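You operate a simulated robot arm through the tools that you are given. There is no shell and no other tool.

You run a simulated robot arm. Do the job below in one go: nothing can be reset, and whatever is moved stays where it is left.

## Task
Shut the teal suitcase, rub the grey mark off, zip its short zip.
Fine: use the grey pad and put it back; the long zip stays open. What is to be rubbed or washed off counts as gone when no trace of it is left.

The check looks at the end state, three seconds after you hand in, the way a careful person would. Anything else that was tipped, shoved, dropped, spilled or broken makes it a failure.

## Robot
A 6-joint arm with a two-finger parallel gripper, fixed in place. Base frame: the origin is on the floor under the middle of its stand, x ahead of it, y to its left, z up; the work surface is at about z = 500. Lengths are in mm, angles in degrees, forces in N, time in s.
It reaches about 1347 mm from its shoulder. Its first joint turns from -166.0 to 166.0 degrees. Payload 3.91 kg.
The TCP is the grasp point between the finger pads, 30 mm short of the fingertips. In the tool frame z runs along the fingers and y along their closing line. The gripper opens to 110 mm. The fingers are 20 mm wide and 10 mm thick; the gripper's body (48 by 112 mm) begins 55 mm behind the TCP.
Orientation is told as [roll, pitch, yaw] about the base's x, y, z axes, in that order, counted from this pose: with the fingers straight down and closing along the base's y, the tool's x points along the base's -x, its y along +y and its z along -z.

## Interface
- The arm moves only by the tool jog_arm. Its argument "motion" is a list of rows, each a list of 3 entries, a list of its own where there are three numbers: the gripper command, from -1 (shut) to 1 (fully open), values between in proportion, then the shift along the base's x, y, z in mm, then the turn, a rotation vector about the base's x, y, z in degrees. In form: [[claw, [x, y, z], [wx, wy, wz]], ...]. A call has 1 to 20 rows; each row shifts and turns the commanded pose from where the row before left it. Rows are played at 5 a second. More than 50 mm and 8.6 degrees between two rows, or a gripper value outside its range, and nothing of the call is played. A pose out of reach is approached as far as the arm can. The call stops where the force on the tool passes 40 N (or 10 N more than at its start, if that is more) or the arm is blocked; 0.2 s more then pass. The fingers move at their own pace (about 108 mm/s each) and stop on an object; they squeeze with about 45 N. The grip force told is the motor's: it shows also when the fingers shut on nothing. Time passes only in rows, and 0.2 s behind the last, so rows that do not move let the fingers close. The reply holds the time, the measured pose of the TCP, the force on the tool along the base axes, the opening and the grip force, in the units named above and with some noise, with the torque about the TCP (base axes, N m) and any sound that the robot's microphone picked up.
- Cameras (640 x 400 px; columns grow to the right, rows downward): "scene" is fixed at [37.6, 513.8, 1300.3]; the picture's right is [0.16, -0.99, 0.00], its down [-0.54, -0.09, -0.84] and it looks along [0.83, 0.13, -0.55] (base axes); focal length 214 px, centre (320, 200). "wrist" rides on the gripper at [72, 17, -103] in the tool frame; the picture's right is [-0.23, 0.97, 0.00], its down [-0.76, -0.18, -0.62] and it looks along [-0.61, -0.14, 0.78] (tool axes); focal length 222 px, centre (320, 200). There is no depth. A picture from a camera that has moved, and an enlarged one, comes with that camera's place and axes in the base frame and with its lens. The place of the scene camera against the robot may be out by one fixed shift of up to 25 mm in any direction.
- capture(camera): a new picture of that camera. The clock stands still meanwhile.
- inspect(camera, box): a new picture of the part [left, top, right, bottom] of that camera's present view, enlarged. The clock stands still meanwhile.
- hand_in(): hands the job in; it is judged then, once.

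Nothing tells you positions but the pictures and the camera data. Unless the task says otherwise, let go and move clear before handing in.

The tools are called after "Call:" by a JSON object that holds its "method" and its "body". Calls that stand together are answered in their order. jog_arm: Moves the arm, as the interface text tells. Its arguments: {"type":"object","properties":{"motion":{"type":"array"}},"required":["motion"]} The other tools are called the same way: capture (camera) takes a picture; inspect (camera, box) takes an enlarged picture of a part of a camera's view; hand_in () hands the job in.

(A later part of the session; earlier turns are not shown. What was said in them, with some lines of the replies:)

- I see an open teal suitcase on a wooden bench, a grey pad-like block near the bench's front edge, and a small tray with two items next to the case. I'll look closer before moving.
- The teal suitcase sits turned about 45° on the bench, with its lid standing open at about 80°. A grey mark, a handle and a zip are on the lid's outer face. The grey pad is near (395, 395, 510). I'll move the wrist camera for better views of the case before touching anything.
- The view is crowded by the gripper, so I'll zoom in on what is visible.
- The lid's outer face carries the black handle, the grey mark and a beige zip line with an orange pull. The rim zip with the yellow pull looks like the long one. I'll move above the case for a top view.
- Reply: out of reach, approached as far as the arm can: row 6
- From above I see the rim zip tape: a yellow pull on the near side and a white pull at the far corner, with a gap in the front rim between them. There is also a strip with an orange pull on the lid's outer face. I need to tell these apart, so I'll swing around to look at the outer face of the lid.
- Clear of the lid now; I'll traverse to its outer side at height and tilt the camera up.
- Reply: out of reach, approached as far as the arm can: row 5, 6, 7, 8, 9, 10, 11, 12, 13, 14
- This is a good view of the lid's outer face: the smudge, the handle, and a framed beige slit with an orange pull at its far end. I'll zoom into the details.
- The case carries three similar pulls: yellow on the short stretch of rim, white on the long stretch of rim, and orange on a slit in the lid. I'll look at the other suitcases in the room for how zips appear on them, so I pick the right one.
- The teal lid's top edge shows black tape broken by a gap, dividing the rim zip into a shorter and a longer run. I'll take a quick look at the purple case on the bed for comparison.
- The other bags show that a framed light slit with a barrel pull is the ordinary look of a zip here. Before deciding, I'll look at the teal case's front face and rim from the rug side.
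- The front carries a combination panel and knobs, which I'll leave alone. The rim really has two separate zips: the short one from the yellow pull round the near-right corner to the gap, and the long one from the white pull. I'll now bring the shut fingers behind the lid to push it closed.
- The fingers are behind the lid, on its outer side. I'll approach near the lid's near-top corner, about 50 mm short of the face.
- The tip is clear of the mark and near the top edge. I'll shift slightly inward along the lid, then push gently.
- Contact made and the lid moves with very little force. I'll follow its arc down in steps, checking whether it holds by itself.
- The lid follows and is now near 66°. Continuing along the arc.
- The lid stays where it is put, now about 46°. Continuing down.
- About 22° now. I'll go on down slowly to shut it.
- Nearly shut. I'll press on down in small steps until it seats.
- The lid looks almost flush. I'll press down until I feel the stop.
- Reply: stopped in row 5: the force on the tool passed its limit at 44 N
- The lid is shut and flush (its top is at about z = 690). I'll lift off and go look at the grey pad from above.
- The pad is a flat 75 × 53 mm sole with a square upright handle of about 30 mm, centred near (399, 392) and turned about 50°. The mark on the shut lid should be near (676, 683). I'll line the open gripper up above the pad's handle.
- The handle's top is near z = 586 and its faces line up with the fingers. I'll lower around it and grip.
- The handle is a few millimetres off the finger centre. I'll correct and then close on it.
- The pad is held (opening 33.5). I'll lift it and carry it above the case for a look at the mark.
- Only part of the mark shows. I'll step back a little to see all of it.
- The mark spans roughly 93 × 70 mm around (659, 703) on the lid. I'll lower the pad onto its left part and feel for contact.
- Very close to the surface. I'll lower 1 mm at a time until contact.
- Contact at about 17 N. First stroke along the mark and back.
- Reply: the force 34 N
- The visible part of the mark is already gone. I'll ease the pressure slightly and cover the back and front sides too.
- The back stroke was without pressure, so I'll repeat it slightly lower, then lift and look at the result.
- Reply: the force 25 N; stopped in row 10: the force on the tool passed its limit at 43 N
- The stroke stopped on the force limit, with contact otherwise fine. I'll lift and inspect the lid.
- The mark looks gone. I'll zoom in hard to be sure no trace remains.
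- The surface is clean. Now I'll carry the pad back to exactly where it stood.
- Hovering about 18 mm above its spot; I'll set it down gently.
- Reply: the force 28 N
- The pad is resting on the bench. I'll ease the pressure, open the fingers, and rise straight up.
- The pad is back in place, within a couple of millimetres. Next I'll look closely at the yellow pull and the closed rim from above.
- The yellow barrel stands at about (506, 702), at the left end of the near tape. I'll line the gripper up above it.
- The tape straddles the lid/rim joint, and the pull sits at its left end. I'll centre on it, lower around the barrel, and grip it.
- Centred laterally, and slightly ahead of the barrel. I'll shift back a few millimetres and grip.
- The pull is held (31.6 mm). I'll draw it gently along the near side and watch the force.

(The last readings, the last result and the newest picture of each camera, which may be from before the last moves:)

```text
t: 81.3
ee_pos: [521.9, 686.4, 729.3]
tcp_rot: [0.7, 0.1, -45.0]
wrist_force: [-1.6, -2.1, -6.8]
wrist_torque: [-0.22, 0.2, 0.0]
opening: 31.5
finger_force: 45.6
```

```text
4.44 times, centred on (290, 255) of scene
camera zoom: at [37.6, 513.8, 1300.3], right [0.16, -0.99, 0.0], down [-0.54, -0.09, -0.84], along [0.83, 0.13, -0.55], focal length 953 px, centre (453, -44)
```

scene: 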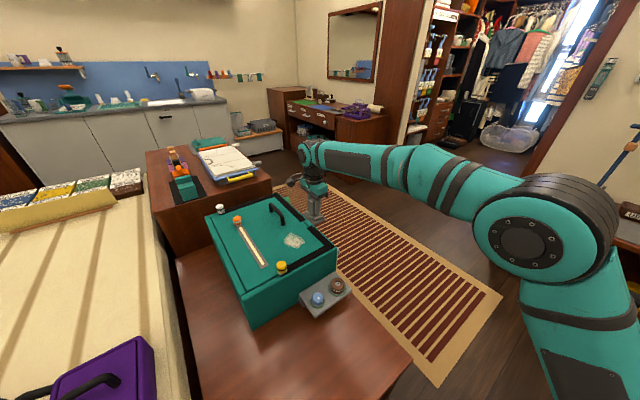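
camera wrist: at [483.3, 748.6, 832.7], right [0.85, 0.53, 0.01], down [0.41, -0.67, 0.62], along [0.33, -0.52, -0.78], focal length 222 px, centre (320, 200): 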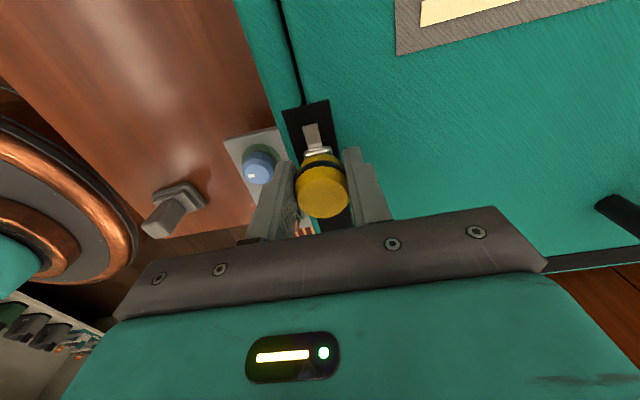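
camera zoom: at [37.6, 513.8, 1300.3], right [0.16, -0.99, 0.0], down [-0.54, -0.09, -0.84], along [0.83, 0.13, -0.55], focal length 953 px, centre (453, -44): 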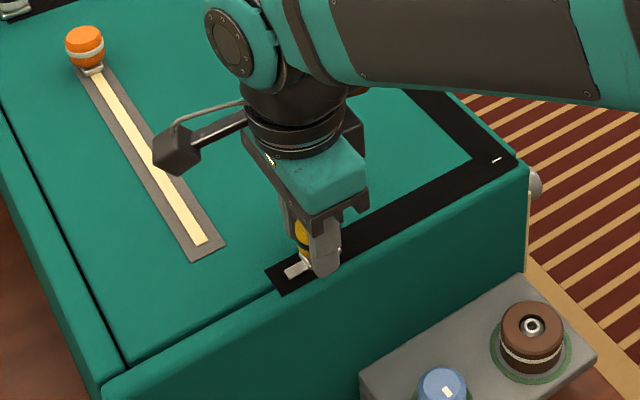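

It works: a grey line of closed teeth appears behind the slider. I'll keep drawing along the near side towards the corner.

Call:
{"method": "jog_arm", "body": {"motion": [[-1, [5.6, -5.7, 0.3], [0, 0, 0]], [-1, [5.6, -5.7, 0.2], [0, 0, 0]], [-1, [5.6, -5.7, 0], [0, 0, 0]], [-1, [5.6, -5.7, 0], [0, 0, 0]], [-1, [5.6, -5.7, 0], [0, 0, 0]], [-1, [5.6, -5.7, 0], [0, 0, 0]], [-1, [5.6, -5.7, 0], [0, 0, 0]], [-1, [5.6, -5.7, 0], [0, 0, 0]], [-1, [0, 0, 0], [0, 0, 0]]]}}

Call:
{"method": "capture", "body": {"camera": "wrist"}}

Call:
{"method": "inspect", "body": {"camera": "scene", "box": [240, 210, 340, 300]}}

```text
t: 83.3
ee_pos: [566.7, 640.8, 730.6]
tcp_rot: [0.6, 0.1, -44.9]
wrist_force: [0.6, 0.5, 2.1]
wrist_torque: [-0.22, 0.26, 0.09]
opening: 31.5
finger_force: 45.1
```

```text
taken
camera wrist: at [528.3, 703.0, 832.8], right [0.85, 0.53, 0.01], down [0.41, -0.67, 0.62], along [0.34, -0.52, -0.78], focal length 222 px, centre (320, 200)
```

wrist: 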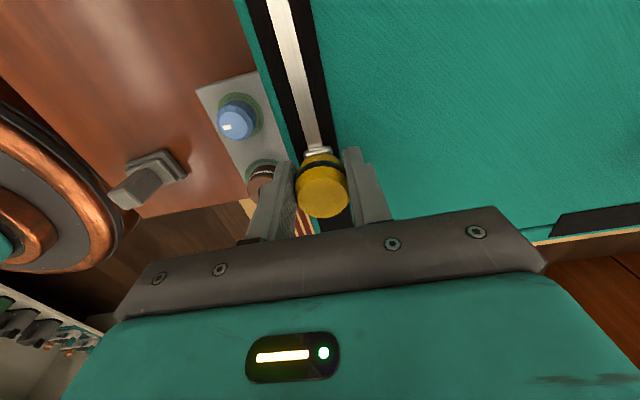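

```text
4.44 times, centred on (290, 255) of scene
camera zoom: at [37.6, 513.8, 1300.3], right [0.16, -0.99, 0.0], down [-0.54, -0.09, -0.84], along [0.83, 0.13, -0.55], focal length 953 px, centre (453, -44)
```

zoom: 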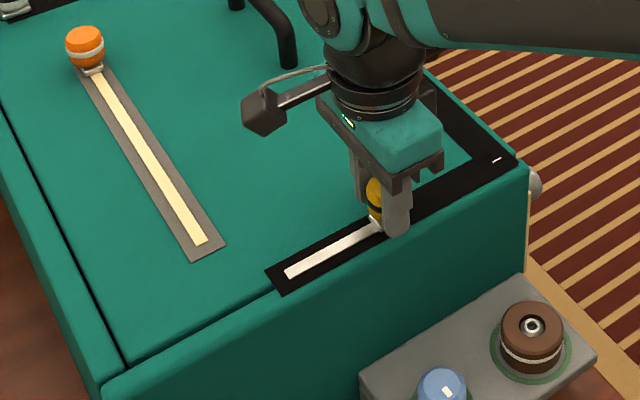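

Going well; about 115 mm remain to the corner. Continuing.

Call:
{"method": "jog_arm", "body": {"motion": [[-1, [5.6, -5.7, 0], [0, 0, 0]], [-1, [5.6, -5.7, 0], [0, 0, 0]], [-1, [5.6, -5.7, 0], [0, 0, 0]], [-1, [5.6, -5.7, 0], [0, 0, 0]], [-1, [5.6, -5.7, 0], [0, 0, 0]], [-1, [5.6, -5.7, 0], [0, 0, 0]], [-1, [5.6, -5.7, 0], [0, 0, 0]], [-1, [5.6, -5.7, 0], [0, 0, 0]], [-1, [5.6, -5.7, 0], [0, 0, 0]], [-1, [5.6, -5.7, 0], [0, 0, 0]], [-1, [0, 0, 0], [0, 0, 0]]]}}

Call:
{"method": "capture", "body": {"camera": "wrist"}}

Call:
{"method": "inspect", "body": {"camera": "scene", "box": [260, 200, 350, 280]}}

```text
t: 85.7
ee_pos: [622.7, 583.2, 729.4]
tcp_rot: [0.4, 0.0, -45.0]
wrist_force: [14.7, 15.6, -1.7]
wrist_torque: [-0.12, 0.15, 0.19]
opening: 31.7
finger_force: 45.2
```

```text
taken
camera wrist: at [584.2, 646.0, 832.8], right [0.85, 0.53, 0.01], down [0.41, -0.67, 0.62], along [0.33, -0.52, -0.78], focal length 222 px, centre (320, 200)
```

wrist: 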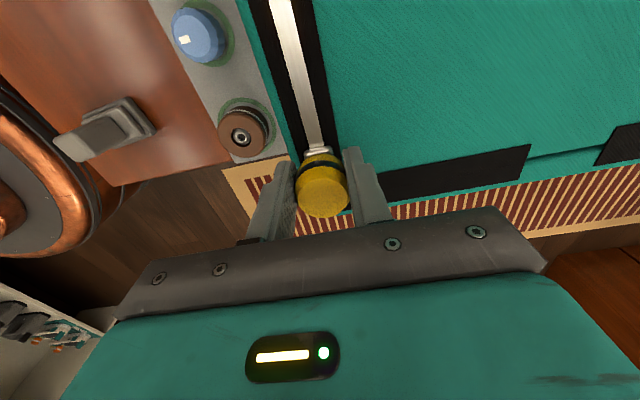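

```text
5.00 times, centred on (305, 240) of scene
camera zoom: at [37.6, 513.8, 1300.3], right [0.16, -0.99, 0.0], down [-0.54, -0.09, -0.84], along [0.83, 0.13, -0.55], focal length 1072 px, centre (395, 0)
```

zoom: 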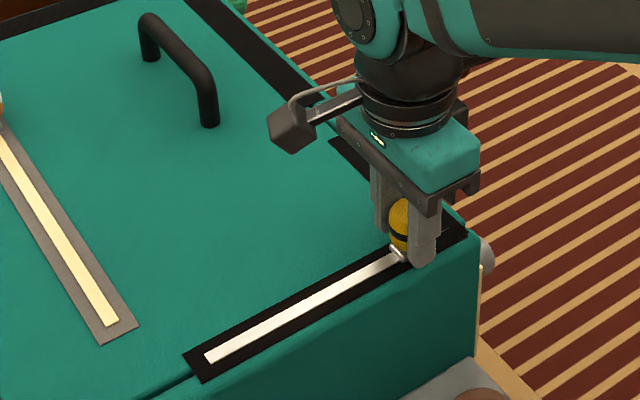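

There is some side force: the track runs slightly more to +h than my line. I'll correct for that and go on towards the corner, about 39 mm ahead.

Call:
{"method": "jog_arm", "body": {"motion": [[-1, [2, 2, 0], [0, 0, 0]], [-1, [5, -4.9, 0], [0, 0, 0]], [-1, [5, -4.9, 0], [0, 0, 0]], [-1, [5, -4.9, 0], [0, 0, 0]], [-1, [0, 0, 0], [0, 0, 0]]]}}

Call:
{"method": "capture", "body": {"camera": "wrist"}}

Call:
{"method": "inspect", "body": {"camera": "scene", "box": [260, 200, 350, 280]}}

```text
t: 86.9
ee_pos: [638.5, 569.5, 729.4]
tcp_rot: [0.3, 0.0, -45.0]
wrist_force: [-18.3, -17.9, -15.3]
wrist_torque: [-0.24, 0.37, -0.04]
opening: 31.3
finger_force: 45.2
```

```text
taken
camera wrist: at [600.3, 632.2, 832.8], right [0.85, 0.53, 0.01], down [0.41, -0.67, 0.62], along [0.33, -0.53, -0.78], focal length 222 px, centre (320, 200)
```

wrist: 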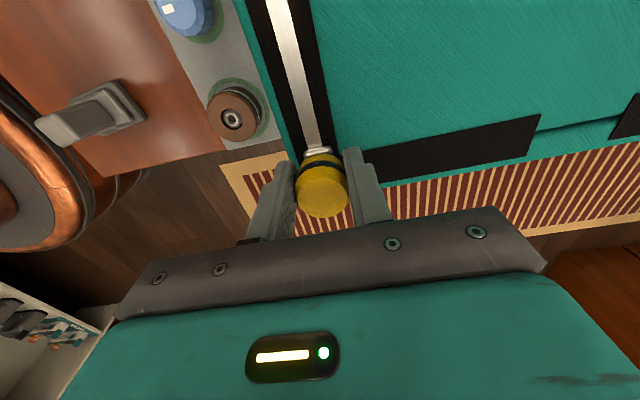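

```text
5.00 times, centred on (305, 240) of scene
camera zoom: at [37.6, 513.8, 1300.3], right [0.16, -0.99, 0.0], down [-0.54, -0.09, -0.84], along [0.83, 0.13, -0.55], focal length 1072 px, centre (395, 0)
```

zoom: 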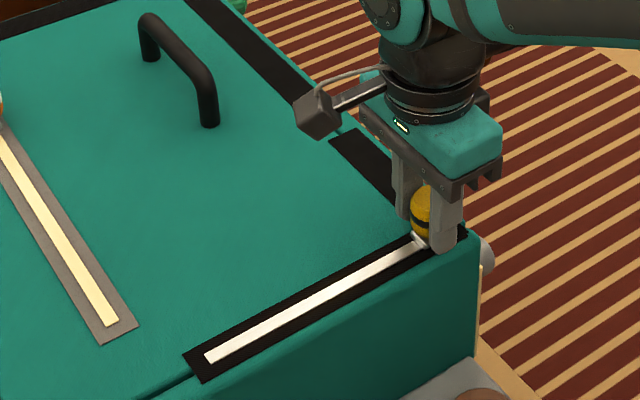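

Overcorrected slightly; I'll take half of that back, relieve the vertical force, and continue in small steps.

Call:
{"method": "jog_arm", "body": {"motion": [[-1, [-1.1, -1.2, -0.7], [0, 0, 0]], [-1, [0, 0, 0], [0, 0, 0]]]}}

Call:
{"method": "jog_arm", "body": {"motion": [[-1, [3.5, -3.5, 0], [0, 0, 0]], [-1, [3.5, -3.5, 0], [0, 0, 0]], [-1, [0, 0, 0], [0, 0, 0]]]}}

```text
t: 87.5
ee_pos: [638.7, 569.2, 729.3]
tcp_rot: [0.5, -0.1, -44.8]
wrist_force: [-3.9, -4.7, -7.2]
wrist_torque: [-0.2, 0.21, -0.1]
opening: 31.7
finger_force: 44.9
```

```text
t: 88.3
ee_pos: [645.3, 562.0, 728.9]
tcp_rot: [0.5, 0.0, -44.9]
wrist_force: [-0.2, 1.6, -2.9]
wrist_torque: [-0.12, 0.13, 0.16]
opening: 31.4
finger_force: 44.6
```

Call:
{"method": "jog_arm", "body": {"motion": [[-1, [2.1, -2.1, 0], [0, 0, 0]], [-1, [2.1, -2.1, 0], [0, 0, 0]], [-1, [0, 0, 0], [0, 0, 0]]]}}

Call:
{"method": "capture", "body": {"camera": "wrist"}}

Call:
{"method": "inspect", "body": {"camera": "scene", "box": [290, 210, 350, 260]}}

```text
t: 89.2
ee_pos: [645.7, 561.1, 730.0]
tcp_rot: [0.5, 0.2, -44.7]
wrist_force: [-36.9, 36.3, 1.0]
wrist_torque: [0.13, 0.58, 0.25]
opening: 31.5
finger_force: 44.9
stopped in row 3: the force on the tool passed its limit at 43 N (the readings are from after the stop); the commanded pose is now the measured one
```

```text
taken
camera wrist: at [608.2, 622.7, 833.2], right [0.85, 0.53, 0.01], down [0.41, -0.67, 0.62], along [0.33, -0.52, -0.79], focal length 222 px, centre (320, 200)
```

wrist: 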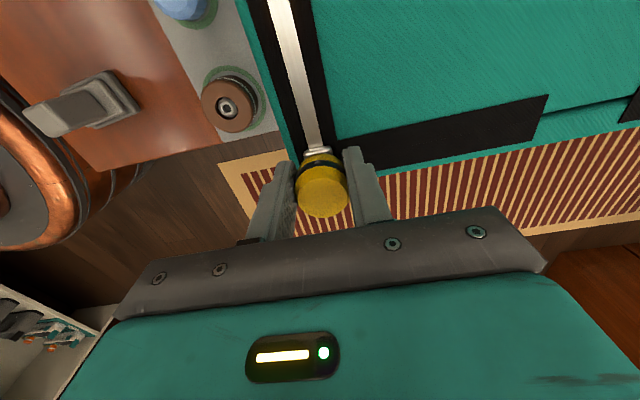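

```text
8.00 times, centred on (320, 235) of scene
camera zoom: at [37.6, 513.8, 1300.3], right [0.16, -0.99, 0.0], down [-0.54, -0.09, -0.84], along [0.83, 0.13, -0.55], focal length 1716 px, centre (320, -80)
```

zoom: 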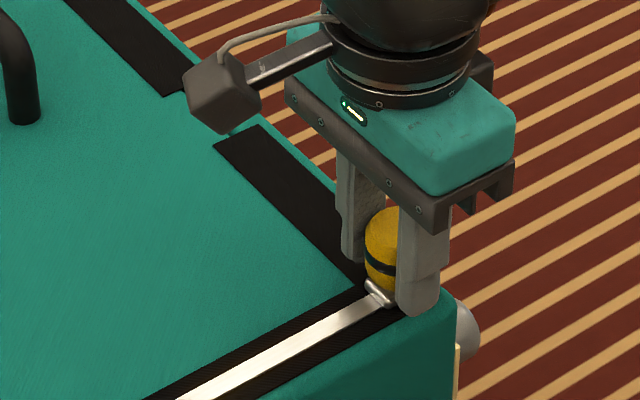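

The slider has reached the end of the near side, at the corner. I'll back off the pressure slightly, then turn along the front (+h direction).

Call:
{"method": "jog_arm", "body": {"motion": [[-1, [-0.5, 0.5, -0.5], [0, 0, 0]], [-1, [0, 0, 0], [0, 0, 0]]]}}

```text
t: 89.5
ee_pos: [647.0, 559.9, 729.0]
tcp_rot: [0.5, 0.4, -45.1]
wrist_force: [-42.0, 41.5, 0.8]
wrist_torque: [0.69, 1.13, -0.09]
opening: 31.8
finger_force: 44.5
stopped in row 1: the force on the tool passed its limit at 63 N (the readings are from after the stop); the commanded pose is now the measured one
```

Call:
{"method": "jog_arm", "body": {"motion": [[-1, [-2.5, 2.5, 0], [0, 0, 0]], [-1, [0, 0, 0], [0, 0, 0]]]}}

```text
t: 90.2
ee_pos: [646.9, 559.1, 729.4]
tcp_rot: [0.7, 0.2, -45.0]
wrist_force: [-34.0, 34.8, 5.3]
wrist_torque: [0.09, 0.55, -0.07]
opening: 31.7
finger_force: 45.1
```

Call:
{"method": "jog_arm", "body": {"motion": [[-1, [-1.5, 1.5, 0], [0, 0, 0]], [-1, [0, 0, 0], [0, 0, 0]]]}}

```text
t: 90.8
ee_pos: [645.1, 560.1, 729.6]
tcp_rot: [0.6, 0.2, -45.2]
wrist_force: [-18.2, 21.1, 4.9]
wrist_torque: [-0.27, 0.14, 0.1]
opening: 31.7
finger_force: 44.5
```

Call:
{"method": "jog_arm", "body": {"motion": [[-1, [-0.8, 0.8, 0], [0, 0, 0]], [-1, [1.4, 1.4, 0], [0, 0, 0]], [-1, [1.4, 1.4, 0], [0, 0, 0]], [-1, [0, 0, 0], [0, 0, 0]]]}}

Call:
{"method": "inspect", "body": {"camera": "scene", "box": [290, 210, 350, 260]}}

```text
t: 91.8
ee_pos: [648.2, 564.4, 730.2]
tcp_rot: [0.6, 0.1, -45.1]
wrist_force: [2.3, -1.3, 8.9]
wrist_torque: [-0.53, 0.06, -0.36]
opening: 31.7
finger_force: 45.0
```

```text
8.00 times, centred on (320, 235) of scene
camera zoom: at [37.6, 513.8, 1300.3], right [0.16, -0.99, 0.0], down [-0.54, -0.09, -0.84], along [0.83, 0.13, -0.55], focal length 1716 px, centre (320, -80)
```

zoom: 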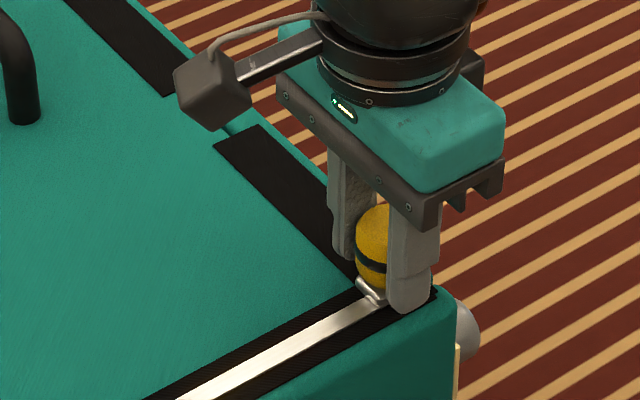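

The slider seems to have turned the corner freely. I'll go on along the front a little and check.

Call:
{"method": "jog_arm", "body": {"motion": [[-1, [2.1, 2.1, -0.3], [0, 0, 0]], [-1, [2.1, 2.1, -0.2], [0, 0, 0]], [-1, [2.1, 2.1, 0], [0, 0, 0]], [-1, [2.1, 2.1, 0], [0, 0, 0]], [-1, [0, 0, 0], [0, 0, 0]]]}}

Call:
{"method": "inspect", "body": {"camera": "scene", "box": [290, 210, 350, 260]}}

Call:
{"method": "capture", "body": {"camera": "wrist"}}

```text
t: 93.0
ee_pos: [656.6, 573.0, 729.2]
tcp_rot: [0.6, 0.2, -45.1]
wrist_force: [-0.8, -0.9, 1.6]
wrist_torque: [-0.19, 0.17, 0.02]
opening: 31.4
finger_force: 44.9
```

```text
8.00 times, centred on (320, 235) of scene
camera zoom: at [37.6, 513.8, 1300.3], right [0.16, -0.99, 0.0], down [-0.54, -0.09, -0.84], along [0.83, 0.13, -0.55], focal length 1716 px, centre (320, -80)
```

zoom: 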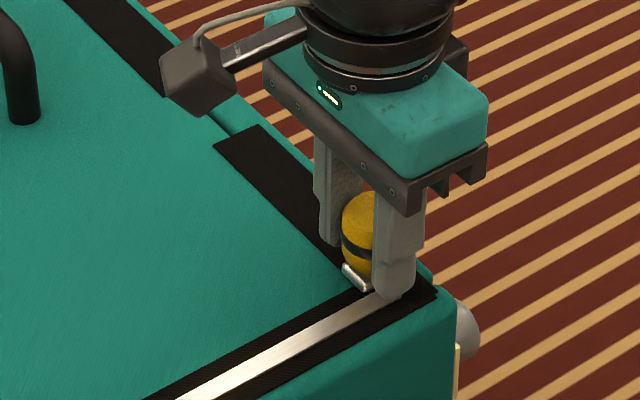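

```text
taken
camera wrist: at [617.8, 635.2, 833.2], right [0.85, 0.53, 0.01], down [0.41, -0.67, 0.62], along [0.33, -0.52, -0.79], focal length 222 px, centre (320, 200)
```

wrist: 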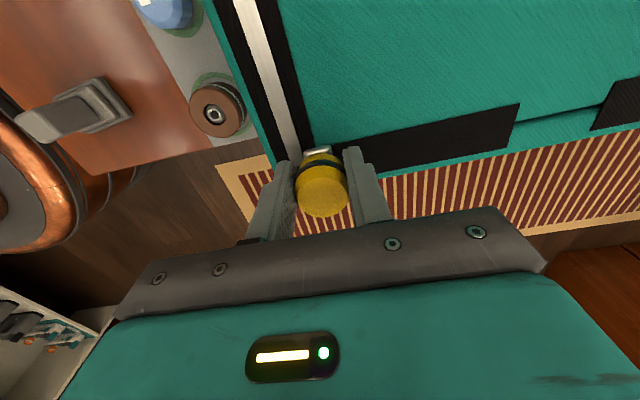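

Around the corner with low force. I'll draw the slider along the front towards the gap, watching side forces.

Call:
{"method": "jog_arm", "body": {"motion": [[-1, [4.2, 4.2, 0], [0, 0, 0]], [-1, [5.6, 5.6, 0], [0, 0, 0]], [-1, [5.6, 5.6, 0], [0, 0, 0]], [-1, [5.6, 5.6, 0], [0, 0, 0]], [-1, [5.6, 5.6, 0], [0, 0, 0]], [-1, [0, 0, 0], [0, 0, 0]]]}}

Call:
{"method": "inspect", "body": {"camera": "scene", "box": [270, 190, 350, 260]}}

```text
t: 94.3
ee_pos: [682.9, 599.2, 729.9]
tcp_rot: [0.6, 0.2, -45.0]
wrist_force: [0.2, 0.4, 2.8]
wrist_torque: [-0.18, 0.21, -0.03]
opening: 31.7
finger_force: 45.0
```

```text
5.71 times, centred on (310, 225) of scene
camera zoom: at [37.6, 513.8, 1300.3], right [0.16, -0.99, 0.0], down [-0.54, -0.09, -0.84], along [0.83, 0.13, -0.55], focal length 1226 px, centre (377, 57)
```

zoom: 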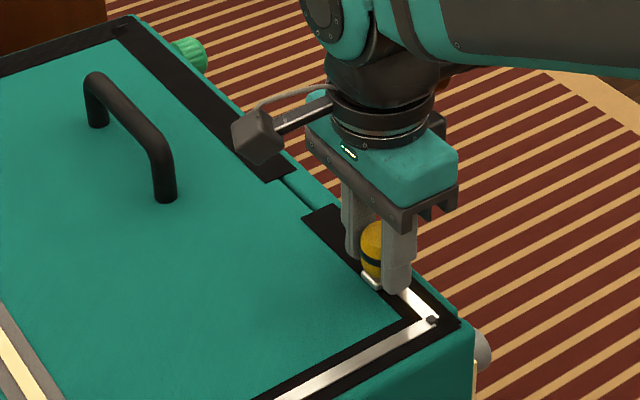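

The teeth close behind it round the corner. Continuing along the front.

Call:
{"method": "jog_arm", "body": {"motion": [[-1, [5.6, 5.6, 0], [0, 0, 0]], [-1, [5.6, 5.6, 0], [0, 0, 0]], [-1, [5.6, 5.6, 0], [0, 0, 0]], [-1, [5.6, 5.6, 0], [0, 0, 0]], [-1, [5.6, 5.6, 0], [0, 0, 0]], [-1, [5.6, 5.6, 0], [0, 0, 0]], [-1, [5.6, 5.6, 0], [0, 0, 0]], [-1, [0, 0, 0], [0, 0, 0]]]}}

Call:
{"method": "inspect", "body": {"camera": "scene", "box": [270, 190, 350, 260]}}

Call:
{"method": "capture", "body": {"camera": "wrist"}}

```text
t: 96.2
ee_pos: [722.5, 640.1, 729.3]
tcp_rot: [0.7, 0.2, -45.1]
wrist_force: [-0.5, 0.1, 12.6]
wrist_torque: [-0.23, 0.1, 0.0]
opening: 31.7
finger_force: 44.4
```

```text
5.71 times, centred on (310, 225) of scene
camera zoom: at [37.6, 513.8, 1300.3], right [0.16, -0.99, 0.0], down [-0.54, -0.09, -0.84], along [0.83, 0.13, -0.55], focal length 1226 px, centre (377, 57)
```

zoom: 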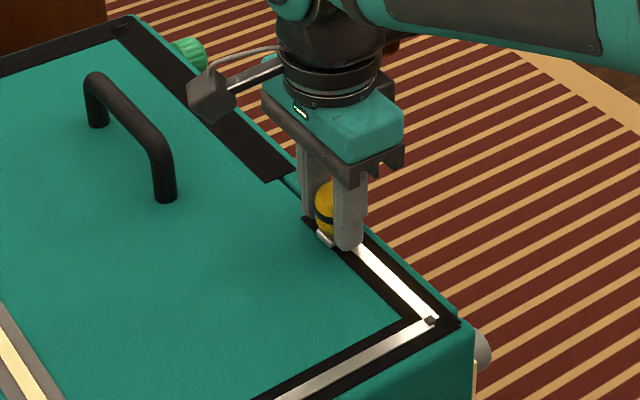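

```text
taken
camera wrist: at [683.7, 702.0, 833.1], right [0.85, 0.53, 0.01], down [0.41, -0.67, 0.62], along [0.33, -0.52, -0.79], focal length 222 px, centre (320, 200)
```

wrist: 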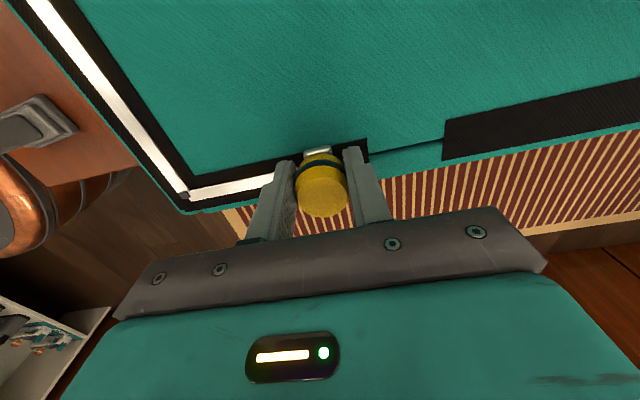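

About 30 mm are left to the tape's end. I'll go on in small steps until the slider reaches its stop.

Call:
{"method": "jog_arm", "body": {"motion": [[-1, [2.8, 2.8, 0.6], [0, 0, 0]], [-1, [2.8, 2.8, 0], [0, 0, 0]], [-1, [2.8, 2.8, 0], [0, 0, 0]], [-1, [2.8, 2.8, 0], [0, 0, 0]], [-1, [2.8, 2.8, 0], [0, 0, 0]], [-1, [0, 0, 0], [0, 0, 0]]]}}

Call:
{"method": "inspect", "body": {"camera": "scene", "box": [270, 190, 350, 260]}}

Call:
{"method": "capture", "body": {"camera": "wrist"}}

```text
t: 97.5
ee_pos: [736.5, 653.0, 729.0]
tcp_rot: [0.6, 0.2, -45.1]
wrist_force: [0.2, -0.1, 6.4]
wrist_torque: [-0.18, 0.17, 0.04]
opening: 31.7
finger_force: 45.0
```

```text
5.71 times, centred on (310, 225) of scene
camera zoom: at [37.6, 513.8, 1300.3], right [0.16, -0.99, 0.0], down [-0.54, -0.09, -0.84], along [0.83, 0.13, -0.55], focal length 1226 px, centre (377, 57)
```

zoom: 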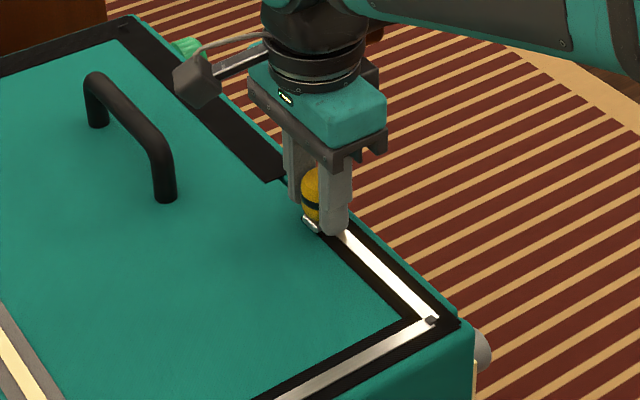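

```text
taken
camera wrist: at [698.1, 715.5, 833.1], right [0.85, 0.53, 0.01], down [0.41, -0.67, 0.62], along [0.33, -0.52, -0.79], focal length 222 px, centre (320, 200)
```

wrist: 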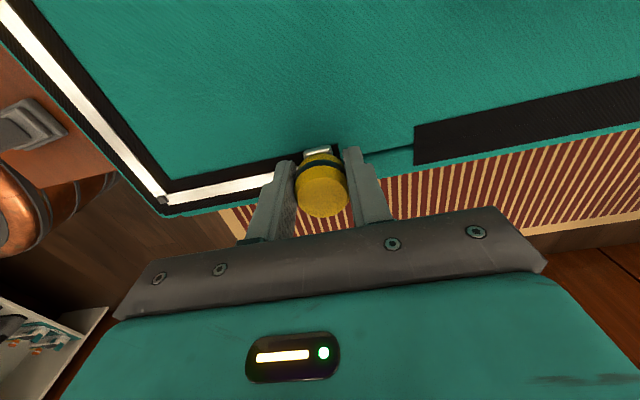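

Call:
{"method": "jog_arm", "body": {"motion": [[-1, [1.8, 1.8, 0.2], [0, 0, 0]], [-1, [1.8, 1.8, 0], [0, 0, 0]], [-1, [1.8, 1.8, 0], [0, 0, 0]], [-1, [1.4, 1.4, 0], [0, 0, 0]], [-1, [0, 0, 0], [0, 0, 0]]]}}

Call:
{"method": "inspect", "body": {"camera": "wrist", "box": [260, 100, 400, 220]}}

```text
t: 98.3
ee_pos: [738.6, 655.3, 729.8]
tcp_rot: [0.1, 0.2, -45.1]
wrist_force: [-14.8, -16.3, 8.4]
wrist_torque: [-0.22, 0.13, -0.13]
opening: 32.0
finger_force: 44.4
stopped in row 3: the force on the tool passed its limit at 47 N (the readings are from after the stop); the commanded pose is now the measured one
```

```text
3.33 times, centred on (330, 160) of wrist
camera zoom: at [700.8, 717.8, 832.9], right [0.85, 0.53, 0.0], down [0.41, -0.67, 0.62], along [0.33, -0.53, -0.78], focal length 740 px, centre (287, 333)
```

zoom: 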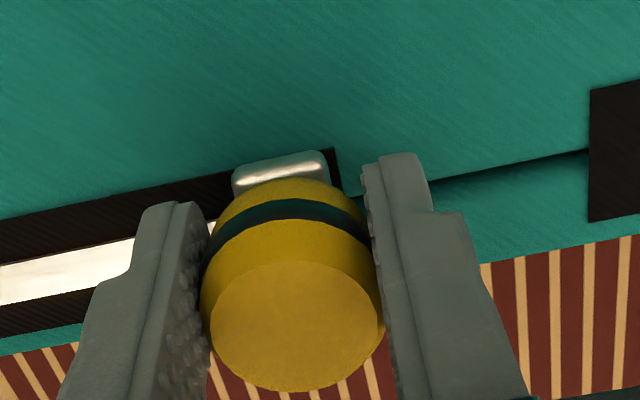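

It stopped against a hard end with the slider at the tape's end. I'll nudge once more to confirm that it is fully home.

Call:
{"method": "jog_arm", "body": {"motion": [[-1, [0.5, 0.5, 0], [0, 0, 0]], [-1, [0.5, 0.5, 0], [0, 0, 0]], [-1, [0, 0, 0], [0, 0, 0]]]}}

Call:
{"method": "inspect", "body": {"camera": "wrist", "box": [260, 100, 400, 220]}}

```text
t: 98.7
ee_pos: [738.1, 654.1, 729.2]
tcp_rot: [0.0, 0.2, -45.3]
wrist_force: [-17.1, -17.4, 9.0]
wrist_torque: [-0.3, 0.18, -0.15]
opening: 31.4
finger_force: 44.7
stopped in row 2: the force on the tool passed its limit at 43 N (the readings are from after the stop); the commanded pose is now the measured one
```

```text
3.33 times, centred on (330, 160) of wrist
camera zoom: at [700.9, 718.2, 832.8], right [0.85, 0.53, 0.0], down [0.41, -0.67, 0.62], along [0.33, -0.53, -0.78], focal length 740 px, centre (287, 333)
```

zoom: 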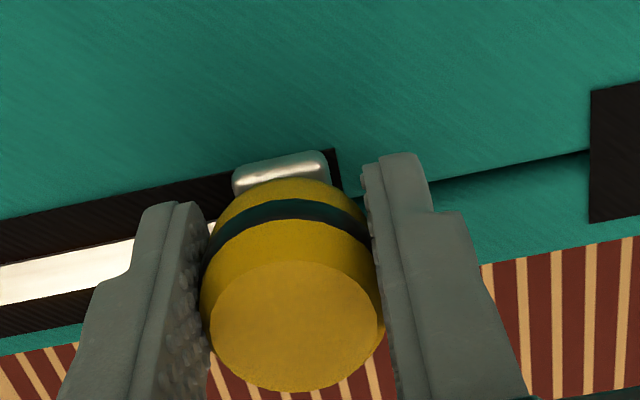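

Confirmed: hard stop. I'll release the pull, opening gently, and lift straight up.

Call:
{"method": "jog_arm", "body": {"motion": [[-0.2, [0, 0, 0], [0, 0, 0]], [0.1, [0, 0, 0], [0, 0, 0]], [0.2, [0, 0, 0], [0, 0, 0]], [0.2, [0, 0, 20], [0, 0, 0]], [0.2, [0, 0, 40], [0, 0, 0]], [0.2, [0, 0, 45], [0, 0, 0]], [0.2, [0, 0, 45], [0, 0, 0]], [0.2, [0, 0, 0], [0, 0, 0]]]}}

Call:
{"method": "capture", "body": {"camera": "wrist"}}

Call:
{"method": "inspect", "body": {"camera": "scene", "box": [195, 185, 345, 330]}}

```text
t: 100.5
ee_pos: [740.6, 655.0, 878.9]
tcp_rot: [0.0, 0.2, -45.1]
wrist_force: [0.0, -0.7, -0.7]
wrist_torque: [-0.02, 0.04, 0.04]
opening: 65.8
finger_force: 0.0
```

```text
taken
camera wrist: at [701.7, 718.1, 982.1], right [0.85, 0.53, 0.0], down [0.41, -0.67, 0.62], along [0.33, -0.53, -0.78], focal length 222 px, centre (320, 200)
```

wrist: 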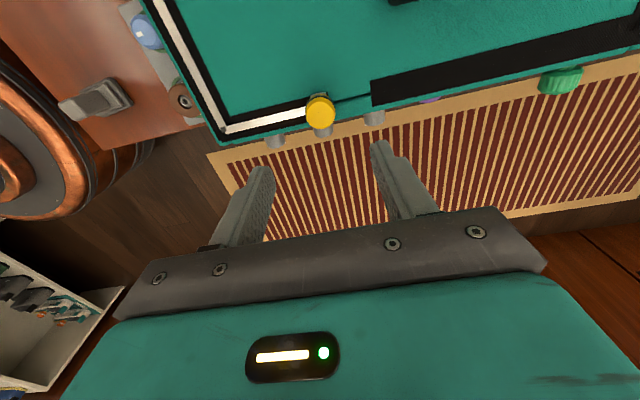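

```text
2.76 times, centred on (270, 258) of scene
camera zoom: at [37.6, 513.8, 1300.3], right [0.16, -0.99, 0.0], down [-0.54, -0.09, -0.84], along [0.83, 0.13, -0.55], focal length 592 px, centre (458, 41)
```

zoom: 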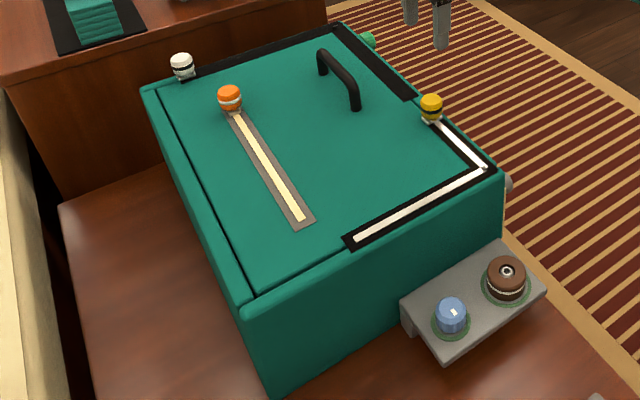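

The short rim zip is now closed all along: silver teeth run from its left end round the corner to the yellow pull at the gap. The lid's orange-pull zip already shows closed teeth along its whole length, and the long zip with the white pull is still open. I'll verify the details.

Call:
{"method": "inspect", "body": {"camera": "scene", "box": [275, 200, 325, 245]}}

Call:
{"method": "inspect", "body": {"camera": "wrist", "box": [200, 50, 400, 170]}}

Call:
{"method": "inspect", "body": {"camera": "scene", "box": [195, 185, 275, 250]}}

Call:
{"method": "capture", "body": {"camera": "scene"}}

```text
8.89 times, centred on (300, 222) of scene
camera zoom: at [37.6, 513.8, 1300.3], right [0.16, -0.99, 0.0], down [-0.54, -0.09, -0.84], along [0.83, 0.13, -0.55], focal length 1906 px, centre (498, 0)
```

zoom: 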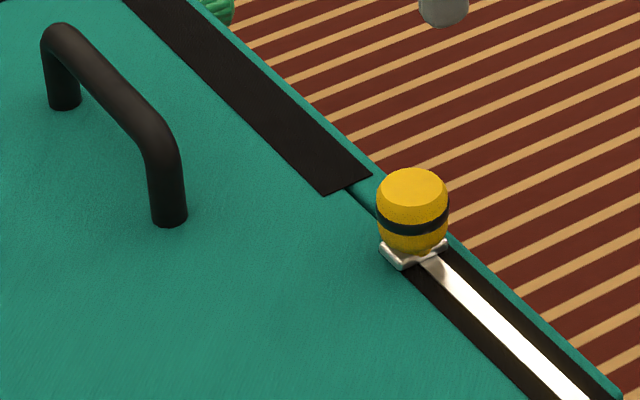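

```text
3.20 times, centred on (300, 110) of wrist
camera zoom: at [701.7, 718.1, 982.1], right [0.85, 0.53, 0.0], down [0.41, -0.67, 0.62], along [0.33, -0.53, -0.78], focal length 711 px, centre (384, 488)
```

zoom: 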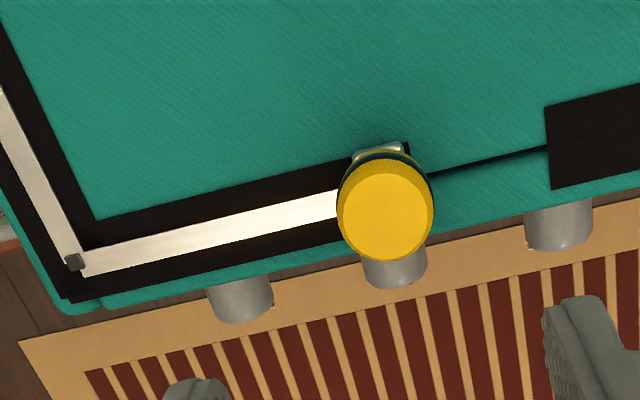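

```text
6.15 times, centred on (235, 218) of scene
camera zoom: at [37.6, 513.8, 1300.3], right [0.16, -0.99, 0.0], down [-0.54, -0.09, -0.84], along [0.83, 0.13, -0.55], focal length 1320 px, centre (843, 92)
```

zoom: 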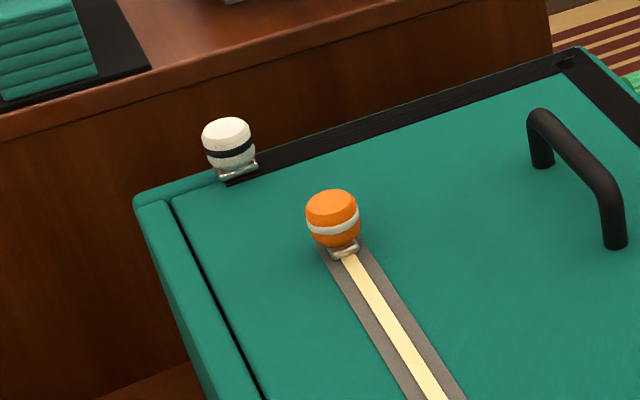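

```text
taken
```

scene: 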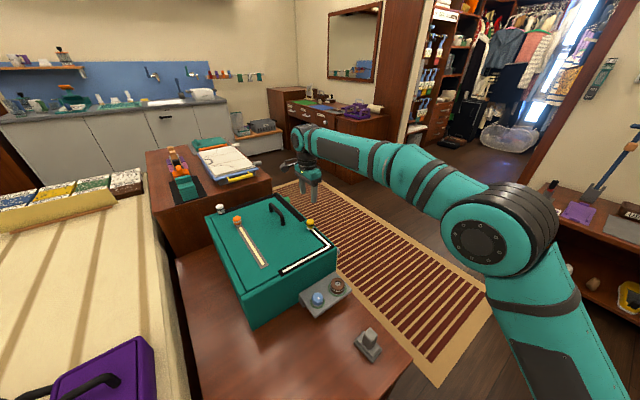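

Everything looks right: lid flush, mark gone, pad back, short zip closed, long zip open. I'll move the arm clear before handing in.

Call:
{"method": "jog_arm", "body": {"motion": [[0.2, [0, -20, 30], [0, 0, 0]], [0.2, [-10, -40, 25], [0, 0, 0]], [0.2, [-15, -40, 20], [0, 0, 0]], [0.2, [-15, -40, 15], [0, 0, 0]], [0.2, [-15, -40, 10], [0, 0, 0]], [0.2, [-15, -40, 0], [0, 0, 0]], [0.2, [0, 0, 0], [0, 0, 0]], [0.2, [0, 0, 0], [0, 0, 0]]]}}

Call:
{"method": "inspect", "body": {"camera": "scene", "box": [190, 180, 430, 390]}}

```text
t: 102.3
ee_pos: [669.7, 434.5, 978.5]
tcp_rot: [0.0, 0.2, -45.1]
wrist_force: [-0.9, -0.1, 0.2]
wrist_torque: [0.01, 0.02, 0.0]
opening: 66.0
finger_force: 0.1
```

```text
1.90 times, centred on (310, 285) of scene
camera zoom: at [37.6, 513.8, 1300.3], right [0.16, -0.99, 0.0], down [-0.54, -0.09, -0.84], along [0.83, 0.13, -0.55], focal length 408 px, centre (339, 38)
```

zoom: 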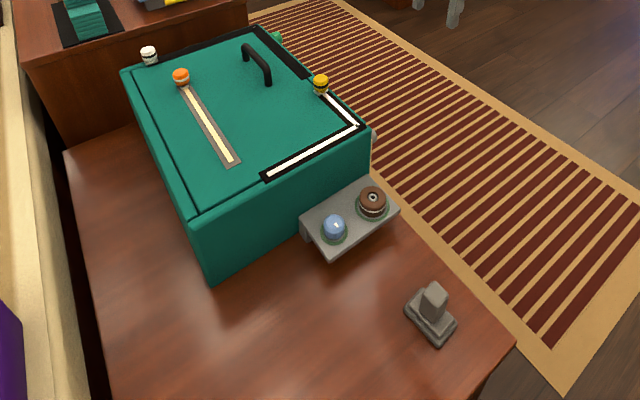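

The suitcase is shut, the lid shows no trace of the mark, and the short zip is fully closed. The long zip is still open, the pad is back on its spot, and the arm is clear, so I'm handing in.

Call:
{"method": "hand_in", "body": {}}

```text
The job is handed in.
```

I handed in the job, and from the last pictures everything you asked for is done. I don't have the check's result.

- **Suitcase:** the lid is shut and sits flush with the rim.
- **Grey mark:** it is rubbed off, and close-up pictures showed no trace left.
- **Grey pad:** it is back on its spot, within about 2 mm of where it stood.
- **Short zip:** I took this to be the rim zip with the yellow pull. It is closed all the way, round the corner to its end stop.
- **Long zip:** the rim zip with the white pull is still open.

A third zip, with an orange pull on the lid, already looked closed, so I left it alone. The arm touched only the lid, the pad and the yellow pull, and it is clear of the case.
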